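You operate a simulated robot arm through the tools that you are given. There is no shell and no other tool. Be economical: measure what you need, move in short steps, check, and stop when the job is done.

Carry out the task below with a simulated robot arm. There is one attempt and no reset: what you move stays moved.

Task
Take the fixing ticket and put it on the patched slab.

Only the result counts: the job must be done as asked and must still hold three seconds after the hand-in. Knocking over, shifting, dropping, spilling or breaking anything else fails it.

Robot
A 6-joint arm with a two-finger parallel gripper, fixed in place. Base frame: the origin is at the foot of the arm, x ahead of it, y to its left, z up; the work surface is at about z = 0. Units: m, degrees, N and s.
With the tool pointing down near the work surface it reaches from about 0.16 to 0.42 m from the base axis. Its first joint turns from -66.0 to 66.0 degrees. Payload 1.57 kg.
The tool frame sits at the grasp point between the pads (the TCP): z along the fingers, y along the line on which they close. The tips reach 0.03 m beyond it. The gripper opens to 0.08 m. The fingers are 0.017 m wide and 0.012 m thick; the gripper's body (0.04 by 0.082 m) begins 0.08 m behind the TCP.
Orientation is that of the tool frame in the base frame, as a unit quaternion [w, x, y, z]. With the fingers straight down and closing along the base's y, the tool's x points along the base's -x, its y along +y and its z along -z.

Tools
- The arm moves only by the tool nudge_tool. Its arguments are lists of equal length, an entry for each row: "grip": the opening, from 0 (shut) to 1 (fully open); "dp": the shift along the base's x, y, z in units of 150 mm (1.0 is 150 mm), a list of three; "dr": the turn, a rotation vector about the base's x, y, z in units of 180 degrees (1.0 is 180 degrees), a list of three. In form: {"grip": [grip, ...], "dp": [[x, y, z], ...], "dr": [[ax, ay, az], ...]}. A call has 1 to 12 rows; each row is the pose to reach, as a shift and turn from the pose commanded when the call began. A call with a number of a shift or a turn outside -1 to 1 is refused whole. Each row takes 0.2 s and may step no farther than 0.05 m and 8.6 degrees from the row before; otherwise, or with a gripper value out of range, the whole call is refused. Where a pose cannot be reached the arm comes as near as it can. A force on the tool above 40 N (or 10 N above the force at the start of the call, whichever is more), or a blocked arm, ends the call early, and 0.2 s more pass. The fingers move at their own pace (about 0.153 m/s each) and stop on an object; they squeeze with about 38 N. The grip force told is the motor's: it shows also when the fingers shut on nothing. Time passes only in rows, and 0.2 s behind the last, so rows that repeat a pose let the fingers close. The reply holds the time, the measured pose of the TCP, the force on the tool along the base axes, the opening and the grip force, in the units named above and with some noise.
- Cameras (640 x 400 px; columns grow to the right, rows downward): "scene" is fixed at [0.042, -0.336, 0.4134]; the picture's right is [0.85, -0.52, 0.00], its down [-0.41, -0.67, -0.62] and it looks along [0.32, 0.53, -0.78] (base axes); focal length 214 px, centre (320, 200). "wrist" rides on the gripper at [0.072, -0.007, -0.122] in the tool frame; the picture's right is [0.09, 1.00, 0.00], its down [-0.84, 0.08, -0.54] and it looks along [-0.54, 0.05, 0.84] (tool axes); focal length 238 px, centre (320, 200). There is no depth. A picture from a camera that has moved, and an enlarged one, comes with that camera's place and axes in the base frame and with its lens. The place of the scene camera against the robot may be out by one fixed shift of up to 0.018 m in any direction.
- capture(camera): a new picture of that camera. The clock stands still meanwhile.
- inspect(camera, box): a new picture of the part [left, top, right, bottom] of that camera's present view, enlarged. The clock stands still meanwhile.
- sign_off(): hands the job in; it is judged then, once.

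Go step by step. Nothing tells you positions but the pictures and the camera data: compare them with the known pose of the tool, close in by small moves and look again before you grip or let go. The budget is 90 turns and 36 pictures, counting those below and the enlarged ones. Unless the task says otherwise, let go and move clear before handing in, and close with one line.

The tools are called after "Call:" by a JSON object that holds its "name" and its "arguments". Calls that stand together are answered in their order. nudge_tool: Moves the arm, as the interface text tells. Its arguments: {"type":"object","properties":{"grip":{"type":"array","items":{"type":"number"}},"dp":{"type":"array","items":{"type":"array","items":{"type":"number"}}},"dr":{"type":"array","items":{"type":"array","items":{"type":"number"}}}},"required":["grip","dp","dr"]} The other tools are called the same way: capture (camera) takes a picture; inspect (camera, box) takes an enlarged picture of a part of a camera's view; sign_off () hands the job in.

At the start:

```text
time: 0.0
eef_pos: [0.2525, -0.1393, 0.2054]
ee_rot: [0.0, 0.0, 1.0, 0.0]
wrist_force: [-0.2, 0.2, 0.4]
opening: 0.0801
gripper_force: 0.0
```

scene: 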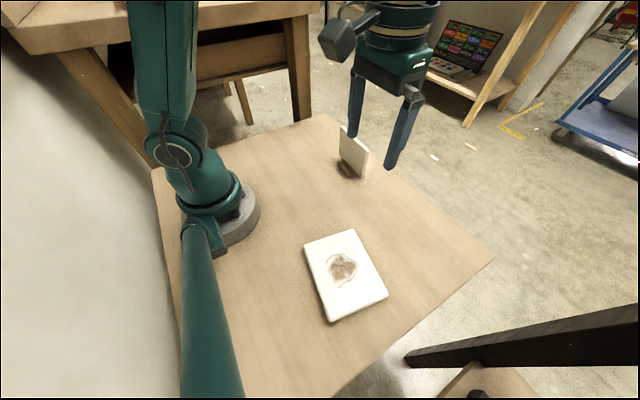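
wrist: 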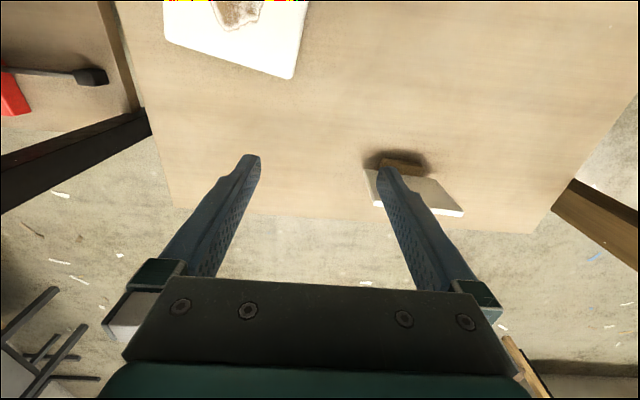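

The patched slab lies near (0.17, -0.24). A pale card stands upright near (0.32, -0.01), apparently with a small block at its foot. I'll look closer at both.

Call:
{"name": "inspect", "arguments": {"camera": "scene", "box": [300, 110, 400, 190]}}

Call:
{"name": "inspect", "arguments": {"camera": "scene", "box": [290, 220, 400, 330]}}

Call:
{"name": "inspect", "arguments": {"camera": "wrist", "box": [340, 130, 480, 230]}}

```text
5.00 times, centred on (350, 150) of scene
camera zoom: at [0.042, -0.336, 0.4134], right [0.85, -0.52, 0.0], down [-0.41, -0.67, -0.62], along [0.32, 0.53, -0.78], focal length 1072 px, centre (170, 450)
```

zoom: 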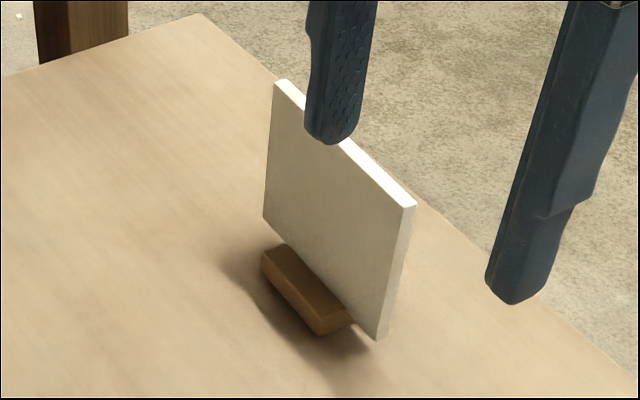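

```text
3.64 times, centred on (345, 275) of scene
camera zoom: at [0.042, -0.336, 0.4134], right [0.85, -0.52, 0.0], down [-0.41, -0.67, -0.62], along [0.32, 0.53, -0.78], focal length 780 px, centre (229, -73)
```

zoom: 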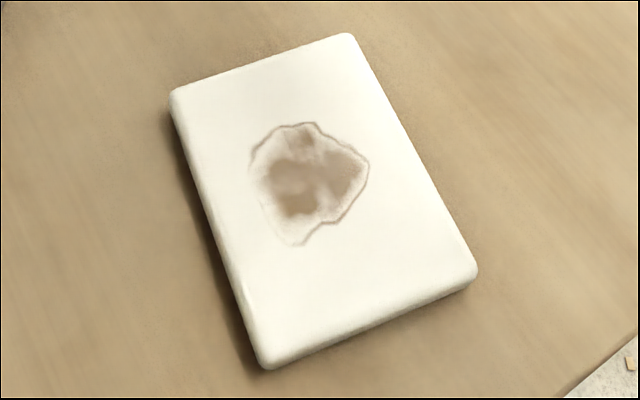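

```text
4.00 times, centred on (410, 180) of wrist
camera zoom: at [0.182, -0.1471, 0.3272], right [-0.09, 1.0, 0.0], down [0.84, 0.08, 0.54], along [0.54, 0.05, -0.84], focal length 953 px, centre (-40, 280)
```

zoom: 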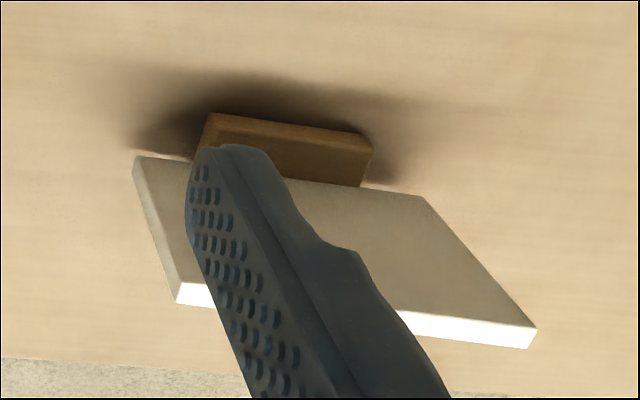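

The card is about 0.11 m wide and 0.09 m tall, and it stands upright with its face roughly normal to x near (0.332, -0.012). I'll move above it and turn the fingers to close across its thickness.

Call:
{"name": "nudge_tool", "arguments": {"grip": [1, 1, 1, 1, 1, 1, 1, 1, 1, 1, 1, 1], "dp": [[0.044, 0.07, 0.02], [0.088, 0.14, 0.04], [0.132, 0.21, 0.06], [0.176, 0.28, 0.08], [0.22, 0.35, 0.1], [0.264, 0.42, 0.1], [0.31, 0.49, 0.1], [0.354, 0.56, 0.1], [0.4, 0.63, 0.1], [0.44, 0.7, 0.1], [0.485, 0.77, 0.1], [0.53, 0.85, 0.1]], "dr": [[0, 0, -0.042], [0, 0, -0.084], [0, 0, -0.126], [0, 0, -0.168], [0, 0, -0.21], [0, 0, -0.252], [0, 0, -0.294], [0, 0, -0.336], [0, 0, -0.378], [0, 0, -0.42], [0, 0, -0.462], [0, 0, -0.5]]}}

Call:
{"name": "capture", "arguments": {"camera": "wrist"}}

Call:
{"name": "capture", "arguments": {"camera": "scene"}}

```text
time: 2.6
eef_pos: [0.332, -0.0123, 0.2192]
ee_rot: [0.001, 0.708, 0.706, 0.0]
wrist_force: [0.4, 0.3, -0.2]
opening: 0.0801
gripper_force: 0.0
```

```text
30 pictures are left
camera wrist: at [0.3262, 0.0588, 0.3406], right [1.0, 0.09, 0.0], down [0.08, -0.84, 0.54], along [0.05, -0.54, -0.84], focal length 238 px, centre (320, 200)
```

wrist: 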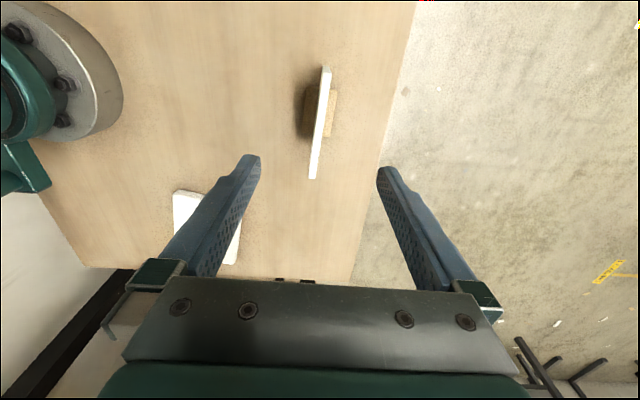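

```text
29 pictures are left
```

scene: 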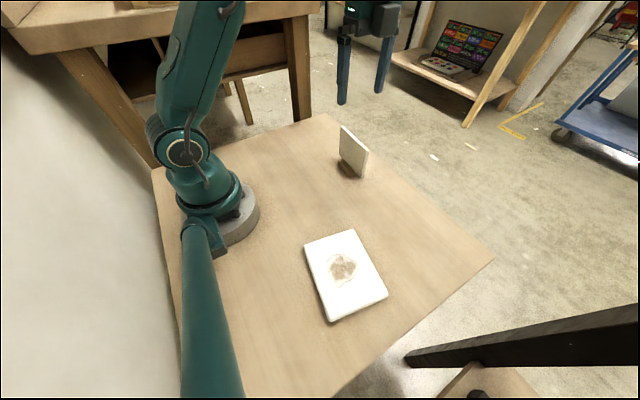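

The card stands in a slotted block, with wood visible on both sides. I'll measure its top edge more closely.

Call:
{"name": "inspect", "arguments": {"camera": "wrist", "box": [270, 55, 380, 185]}}

Call:
{"name": "inspect", "arguments": {"camera": "scene", "box": [310, 115, 390, 185]}}

```text
3.08 times, centred on (325, 120) of wrist
camera zoom: at [0.3262, 0.0588, 0.3406], right [1.0, 0.09, 0.0], down [0.08, -0.84, 0.54], along [0.05, -0.54, -0.84], focal length 733 px, centre (305, 446)
```

zoom: 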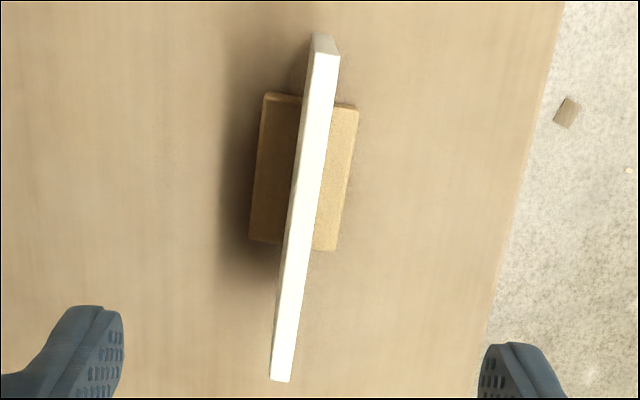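

```text
5.71 times, centred on (350, 150) of scene
camera zoom: at [0.042, -0.336, 0.4134], right [0.85, -0.52, 0.0], down [-0.41, -0.67, -0.62], along [0.32, 0.53, -0.78], focal length 1226 px, centre (149, 486)
```

zoom: 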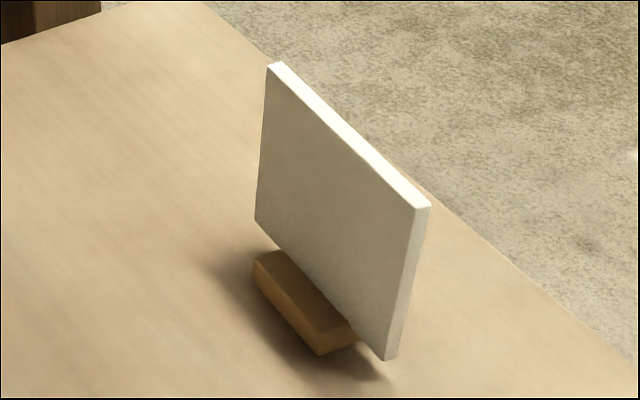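

The top edge runs from about (0.334, 0.040) to (0.329, -0.073), so it is yawed about -3°. Its top is at roughly z = 0.09. I'll align and descend part way.

Call:
{"name": "nudge_tool", "arguments": {"grip": [1, 1, 1, 1, 1], "dp": [[0, -0.025, -0.15], [0, -0.025, -0.3], [0, -0.025, -0.45], [0, -0.025, -0.6], [0, -0.025, -0.7]], "dr": [[0, 0, -0.017], [0, 0, -0.017], [0, 0, -0.017], [0, 0, -0.017], [0, 0, -0.017]]}}

Call:
{"name": "capture", "arguments": {"camera": "wrist"}}

Call:
{"name": "inspect", "arguments": {"camera": "scene", "box": [300, 85, 420, 185]}}

```text
time: 3.8
eef_pos: [0.3309, -0.0142, 0.1142]
ee_rot: [0.001, 0.725, 0.688, 0.0]
wrist_force: [-0.7, 0.2, -0.5]
opening: 0.0801
gripper_force: 0.1
```

```text
26 pictures are left
camera wrist: at [0.3307, 0.057, 0.2366], right [1.0, 0.04, 0.0], down [0.03, -0.84, 0.54], along [0.02, -0.54, -0.84], focal length 238 px, centre (320, 200)
```

wrist: 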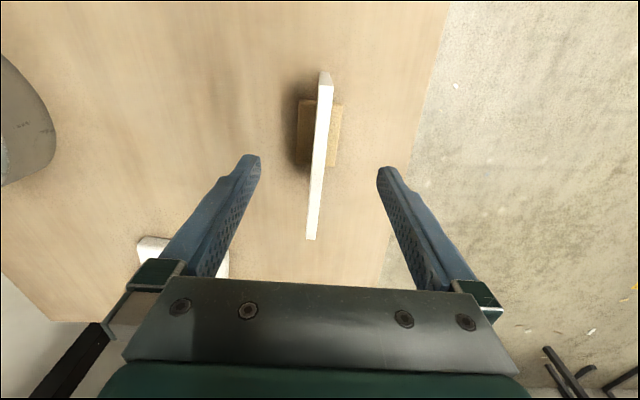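

```text
4.00 times, centred on (360, 135) of scene
camera zoom: at [0.042, -0.336, 0.4134], right [0.85, -0.52, 0.0], down [-0.41, -0.67, -0.62], along [0.32, 0.53, -0.78], focal length 858 px, centre (160, 460)
```

zoom: 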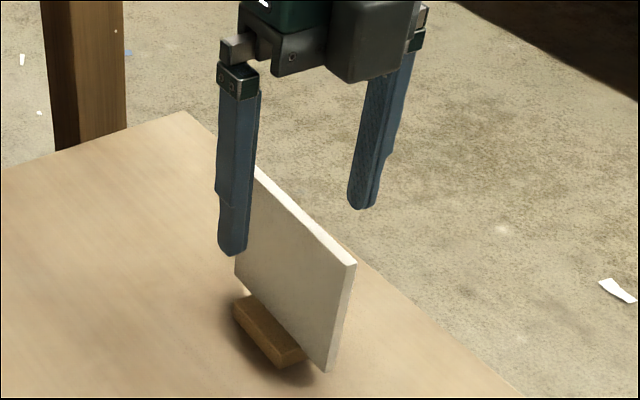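

Triangulating puts the top edge at z ≈ 0.094, centred at (0.332, -0.015), so the tool is well aligned. I'll lower so the tips overlap the card by about 27 mm, then close gently.

Call:
{"name": "nudge_tool", "arguments": {"grip": [1, 1, 0.5, 0.3, 0.0, 0.0, 0.0], "dp": [[0.004, 0, -0.06], [0.006, 0, -0.115], [0.006, 0, -0.115], [0.006, 0, -0.115], [0.006, 0, -0.115], [0.006, 0, -0.115], [0.006, 0, -0.115]], "dr": [[0, 0, 0], [0, 0, 0], [0, 0, 0], [0, 0, 0], [0, 0, 0], [0, 0, 0], [0, 0, 0]]}}

Call:
{"name": "inspect", "arguments": {"camera": "scene", "box": [300, 85, 420, 185]}}

```text
time: 5.4
eef_pos: [0.3334, -0.0152, 0.0978]
ee_rot: [0.0, 0.725, 0.688, -0.001]
wrist_force: [-0.1, -0.3, -0.3]
opening: 0.0068
gripper_force: 26.5
```

```text
4.00 times, centred on (360, 135) of scene
camera zoom: at [0.042, -0.336, 0.4134], right [0.85, -0.52, 0.0], down [-0.41, -0.67, -0.62], along [0.32, 0.53, -0.78], focal length 858 px, centre (160, 460)
```

zoom: 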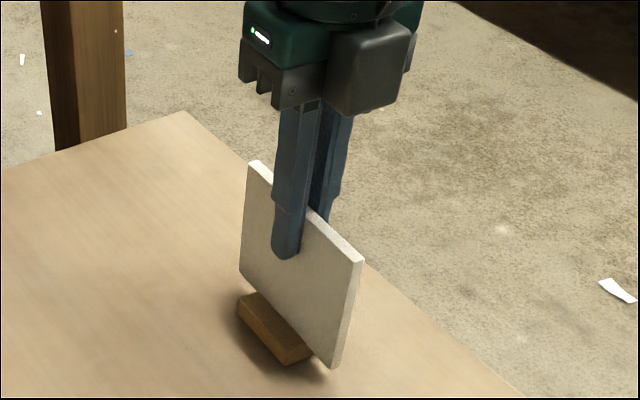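

The card is gripped (opening 6.8 mm). I'll lift it straight up, slowly.

Call:
{"name": "nudge_tool", "arguments": {"grip": [0, 0, 0, 0, 0, 0, 0], "dp": [[0, 0, 0.04], [0, 0, 0.1], [0, 0, 0.2], [0, 0, 0.35], [0, 0, 0.55], [0, 0, 0.75], [0, 0, 0.9]], "dr": [[0, 0, 0], [0, 0, 0], [0, 0, 0], [0, 0, 0], [0, 0, 0], [0, 0, 0], [0, 0, 0]]}}

Call:
{"name": "capture", "arguments": {"camera": "scene"}}

Call:
{"name": "capture", "arguments": {"camera": "wrist"}}

```text
time: 7.0
eef_pos: [0.3347, -0.0171, 0.2331]
ee_rot: [-0.001, 0.725, 0.689, -0.001]
wrist_force: [0.3, -0.1, -0.4]
opening: 0.0072
gripper_force: 26.8
```

```text
23 pictures are left
```

scene: 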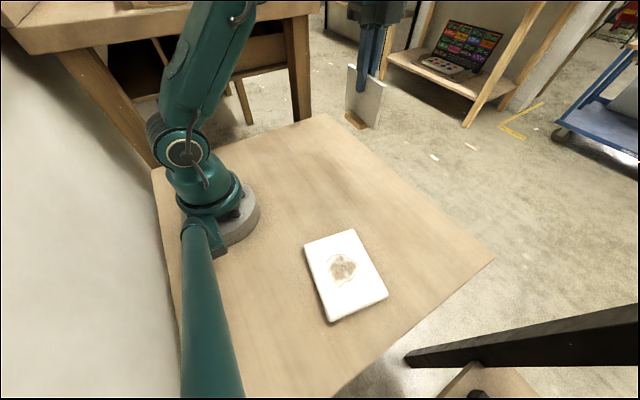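

```text
22 pictures are left
camera wrist: at [0.3336, 0.0552, 0.3559], right [1.0, 0.04, 0.0], down [0.03, -0.84, 0.54], along [0.02, -0.54, -0.84], focal length 238 px, centre (320, 200)
```

wrist: 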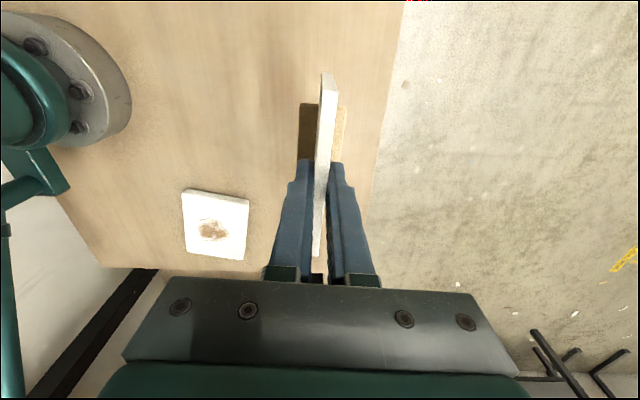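

The wooden foot came up with the card, so the ticket may be a single piece that stands on its foot. I'll zoom in to check.

Call:
{"name": "inspect", "arguments": {"camera": "scene", "box": [320, 50, 410, 140]}}

Call:
{"name": "inspect", "arguments": {"camera": "wrist", "box": [160, 60, 360, 270]}}

```text
4.44 times, centred on (365, 95) of scene
camera zoom: at [0.042, -0.336, 0.4134], right [0.85, -0.52, 0.0], down [-0.41, -0.67, -0.62], along [0.32, 0.53, -0.78], focal length 953 px, centre (120, 667)
```

zoom: 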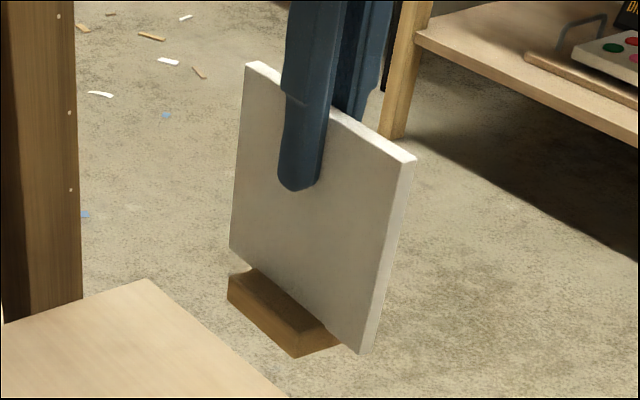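

```text
1.90 times, centred on (260, 165) of wrist
camera zoom: at [0.3336, 0.0552, 0.3559], right [1.0, 0.04, 0.0], down [0.03, -0.84, 0.54], along [0.02, -0.54, -0.84], focal length 454 px, centre (434, 267)
```

zoom: 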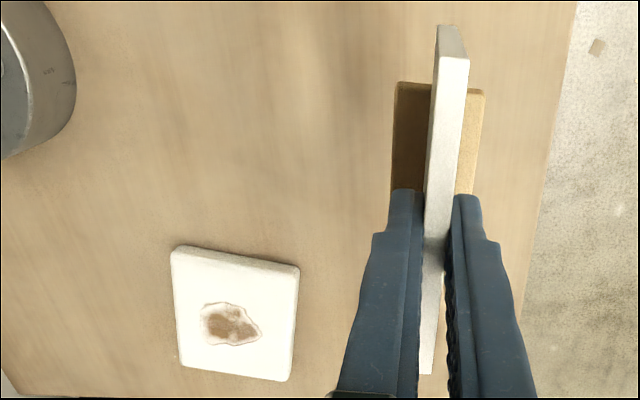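

The ticket is one piece with its foot, so it should stand upright on the slab. The slab centre is about (0.1525, -0.233), with its long axis yawed about -10.5°. I'll carry the ticket over there.

Call:
{"name": "nudge_tool", "arguments": {"grip": [0, 0, 0, 0, 0, 0, 0, 0], "dp": [[-0.04, -0.1, 0], [-0.12, -0.22, 0], [-0.22, -0.35, 0], [-0.34, -0.48, 0], [-0.46, -0.61, 0], [-0.58, -0.74, 0], [-0.7, -0.86, 0], [-0.8, -0.95, 0]], "dr": [[0, 0, -0.005], [0, 0, -0.01], [0, 0, -0.015], [0, 0, -0.02], [0, 0, -0.025], [0, 0, -0.03], [0, 0, -0.035], [0, 0, -0.042]]}}

```text
time: 8.8
eef_pos: [0.2126, -0.1593, 0.2306]
ee_rot: [0.0, 0.769, 0.639, 0.0]
wrist_force: [-0.3, 0.8, -0.2]
opening: 0.0073
gripper_force: 26.9
```

It is tracking well. I'll finish the move over the slab centre and lower part way.

Call:
{"name": "nudge_tool", "arguments": {"grip": [0, 0, 0, 0, 0, 0, 0, 0], "dp": [[-0.1, -0.12, 0], [-0.2, -0.25, 0], [-0.3, -0.38, 0], [-0.4, -0.49, 0], [-0.4, -0.49, -0.15], [-0.4, -0.49, -0.3], [-0.4, -0.49, -0.4], [-0.4, -0.49, -0.4]], "dr": [[0, 0, 0], [0, 0, 0], [0, 0, 0], [0, 0, 0], [0, 0, 0], [0, 0, 0], [0, 0, 0], [0, 0, 0]]}}

Call:
{"name": "capture", "arguments": {"camera": "scene"}}

Call:
{"name": "capture", "arguments": {"camera": "wrist"}}

```text
time: 10.6
eef_pos: [0.1537, -0.2327, 0.172]
ee_rot: [0.0, 0.769, 0.639, 0.0]
wrist_force: [-0.4, -0.2, 0.0]
opening: 0.0071
gripper_force: 26.1
```

```text
19 pictures are left
```

scene: 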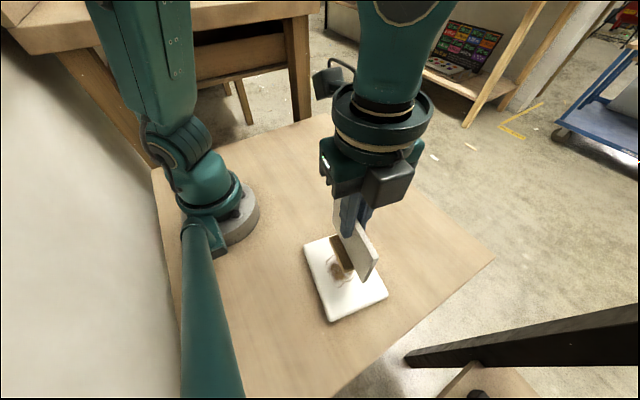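

```text
18 pictures are left
camera wrist: at [0.1619, -0.1607, 0.2949], right [1.0, -0.09, 0.0], down [-0.08, -0.84, 0.54], along [-0.05, -0.54, -0.84], focal length 238 px, centre (320, 200)
```

wrist: 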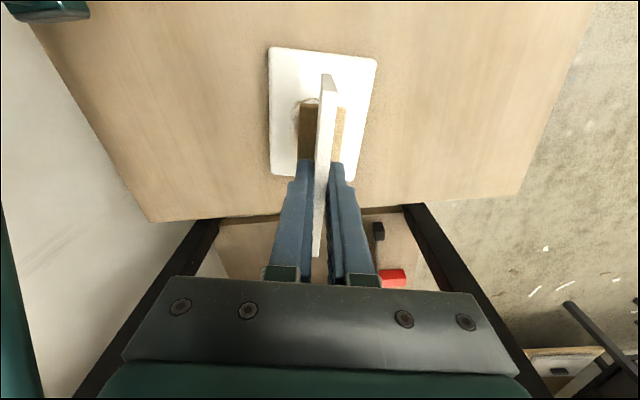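

The ticket is centred and aligned over the slab. I'll lower it towards the slab, leaving a small gap.

Call:
{"name": "nudge_tool", "arguments": {"grip": [0, 0, 0, 0, 0, 0], "dp": [[-0.003, -0.02, -0.1], [-0.003, -0.02, -0.2], [-0.003, -0.02, -0.27], [-0.003, -0.02, -0.32], [-0.003, -0.02, -0.34], [-0.003, -0.02, -0.34]], "dr": [[0, 0, 0], [0, 0, 0], [0, 0, 0], [0, 0, 0], [0, 0, 0], [0, 0, 0]]}}

Call:
{"name": "inspect", "arguments": {"camera": "scene", "box": [290, 220, 410, 330]}}

```text
time: 12.0
eef_pos: [0.153, -0.2347, 0.1226]
ee_rot: [0.0, 0.77, 0.638, 0.001]
wrist_force: [-0.1, -0.2, -1.7]
opening: 0.007
gripper_force: 26.9
```

```text
3.64 times, centred on (350, 275) of scene
camera zoom: at [0.042, -0.336, 0.4134], right [0.85, -0.52, 0.0], down [-0.41, -0.67, -0.62], along [0.32, 0.53, -0.78], focal length 780 px, centre (211, -73)
```

zoom: 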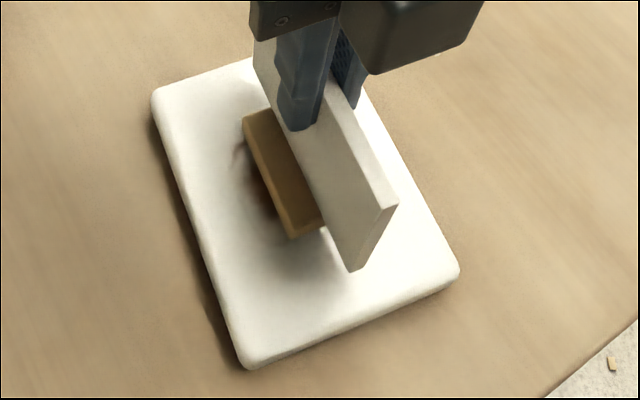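

It is just above the slab. I'll lower in 1.5 mm steps and watch the force.

Call:
{"name": "nudge_tool", "arguments": {"grip": [0, 0, 0], "dp": [[0, 0, -0.01], [0, 0, -0.02], [0, 0, -0.02]], "dr": [[0, 0, 0], [0, 0, 0], [0, 0, 0]]}}

Call:
{"name": "nudge_tool", "arguments": {"grip": [0, 0], "dp": [[0, 0, -0.01], [0, 0, -0.01]], "dr": [[0, 0, 0], [0, 0, 0]]}}

Call:
{"name": "nudge_tool", "arguments": {"grip": [0, 0], "dp": [[0, 0, -0.01], [0, 0, -0.01]], "dr": [[0, 0, 0], [0, 0, 0]]}}

```text
time: 12.8
eef_pos: [0.1519, -0.2351, 0.1184]
ee_rot: [0.0, 0.769, 0.639, 0.0]
wrist_force: [-0.4, -0.3, -0.5]
opening: 0.007
gripper_force: 26.5
```

```text
time: 13.4
eef_pos: [0.1524, -0.2358, 0.1174]
ee_rot: [0.0, 0.77, 0.639, -0.001]
wrist_force: [-0.4, 0.2, 7.7]
opening: 0.0072
gripper_force: 26.6
```

```text
time: 14.0
eef_pos: [0.1525, -0.2359, 0.1168]
ee_rot: [0.0, 0.769, 0.639, -0.001]
wrist_force: [-5.5, 5.0, 27.3]
opening: 0.0074
gripper_force: 26.6
```

Contact came at TCP z ≈ 0.1175 and I have pressed a little too far. I'll back off the excess so the ticket just rests, then look.

Call:
{"name": "nudge_tool", "arguments": {"grip": [0, 0], "dp": [[0, 0, 0.012], [0, 0, 0.012]], "dr": [[0, 0, 0], [0, 0, 0]]}}

Call:
{"name": "inspect", "arguments": {"camera": "scene", "box": [290, 220, 410, 330]}}

```text
time: 14.6
eef_pos: [0.1531, -0.2351, 0.1167]
ee_rot: [0.0, 0.77, 0.638, 0.002]
wrist_force: [-0.2, -0.1, -0.1]
opening: 0.0073
gripper_force: 25.7
```

```text
3.64 times, centred on (350, 275) of scene
camera zoom: at [0.042, -0.336, 0.4134], right [0.85, -0.52, 0.0], down [-0.41, -0.67, -0.62], along [0.32, 0.53, -0.78], focal length 780 px, centre (211, -73)
```

zoom: 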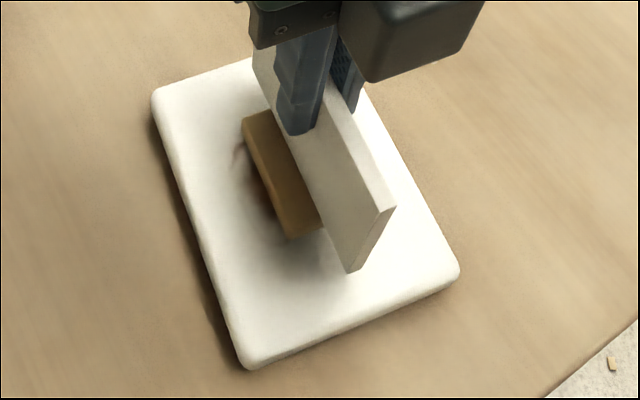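

The slab hasn't moved and the ticket is upright with about zero load. I'll open gradually, then rise straight up.

Call:
{"name": "nudge_tool", "arguments": {"grip": [0.12, 0.2, 0.35, 0.5, 0.5, 0.5, 0.5, 0.5, 0.5, 0.5], "dp": [[0, 0, 0], [0, 0, 0], [0, 0, 0], [0, 0, 0], [0, 0, 0.05], [0, 0, 0.15], [0, 0, 0.3], [0, 0, 0.5], [0, 0, 0.7], [0, 0, 0.7]], "dr": [[0, 0, 0], [0, 0, 0], [0, 0, 0], [0, 0, 0], [0, 0, 0], [0, 0, 0], [0, 0, 0], [0, 0, 0], [0, 0, 0], [0, 0, 0]]}}

Call:
{"name": "capture", "arguments": {"camera": "scene"}}

Call:
{"name": "capture", "arguments": {"camera": "wrist"}}

```text
time: 16.8
eef_pos: [0.1543, -0.2346, 0.2246]
ee_rot: [0.0, 0.769, 0.639, 0.0]
wrist_force: [1.3, -0.1, 0.9]
opening: 0.0399
gripper_force: 0.2
```

```text
15 pictures are left
```

scene: 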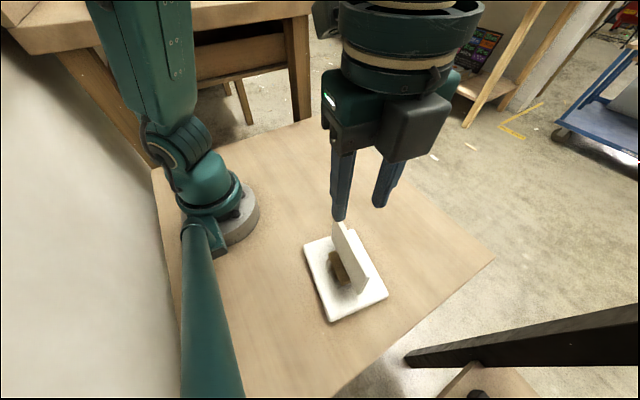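

```text
14 pictures are left
camera wrist: at [0.1622, -0.163, 0.3471], right [1.0, -0.09, 0.0], down [-0.08, -0.84, 0.54], along [-0.05, -0.54, -0.84], focal length 238 px, centre (320, 200)
```

wrist: 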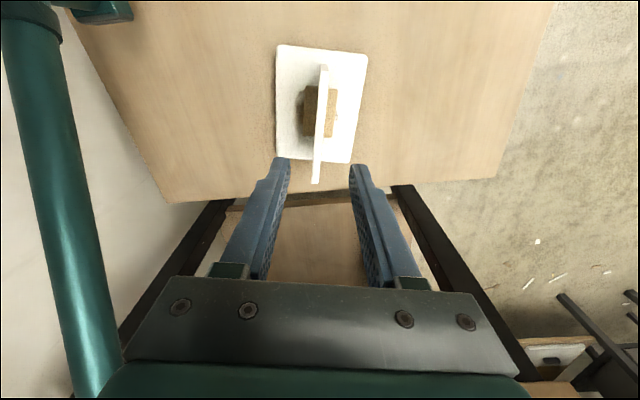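

The ticket stands upright on the slab with its foot fully inside the edges, the slab hasn't shifted, and the gripper is clear. I'm handing in now.

Call:
{"name": "sign_off", "arguments": {}}

```text
The job is handed in.
```

I put the fixing ticket on the patched slab: it is standing upright on its wooden foot, and I let go and moved the gripper clear before handing in.
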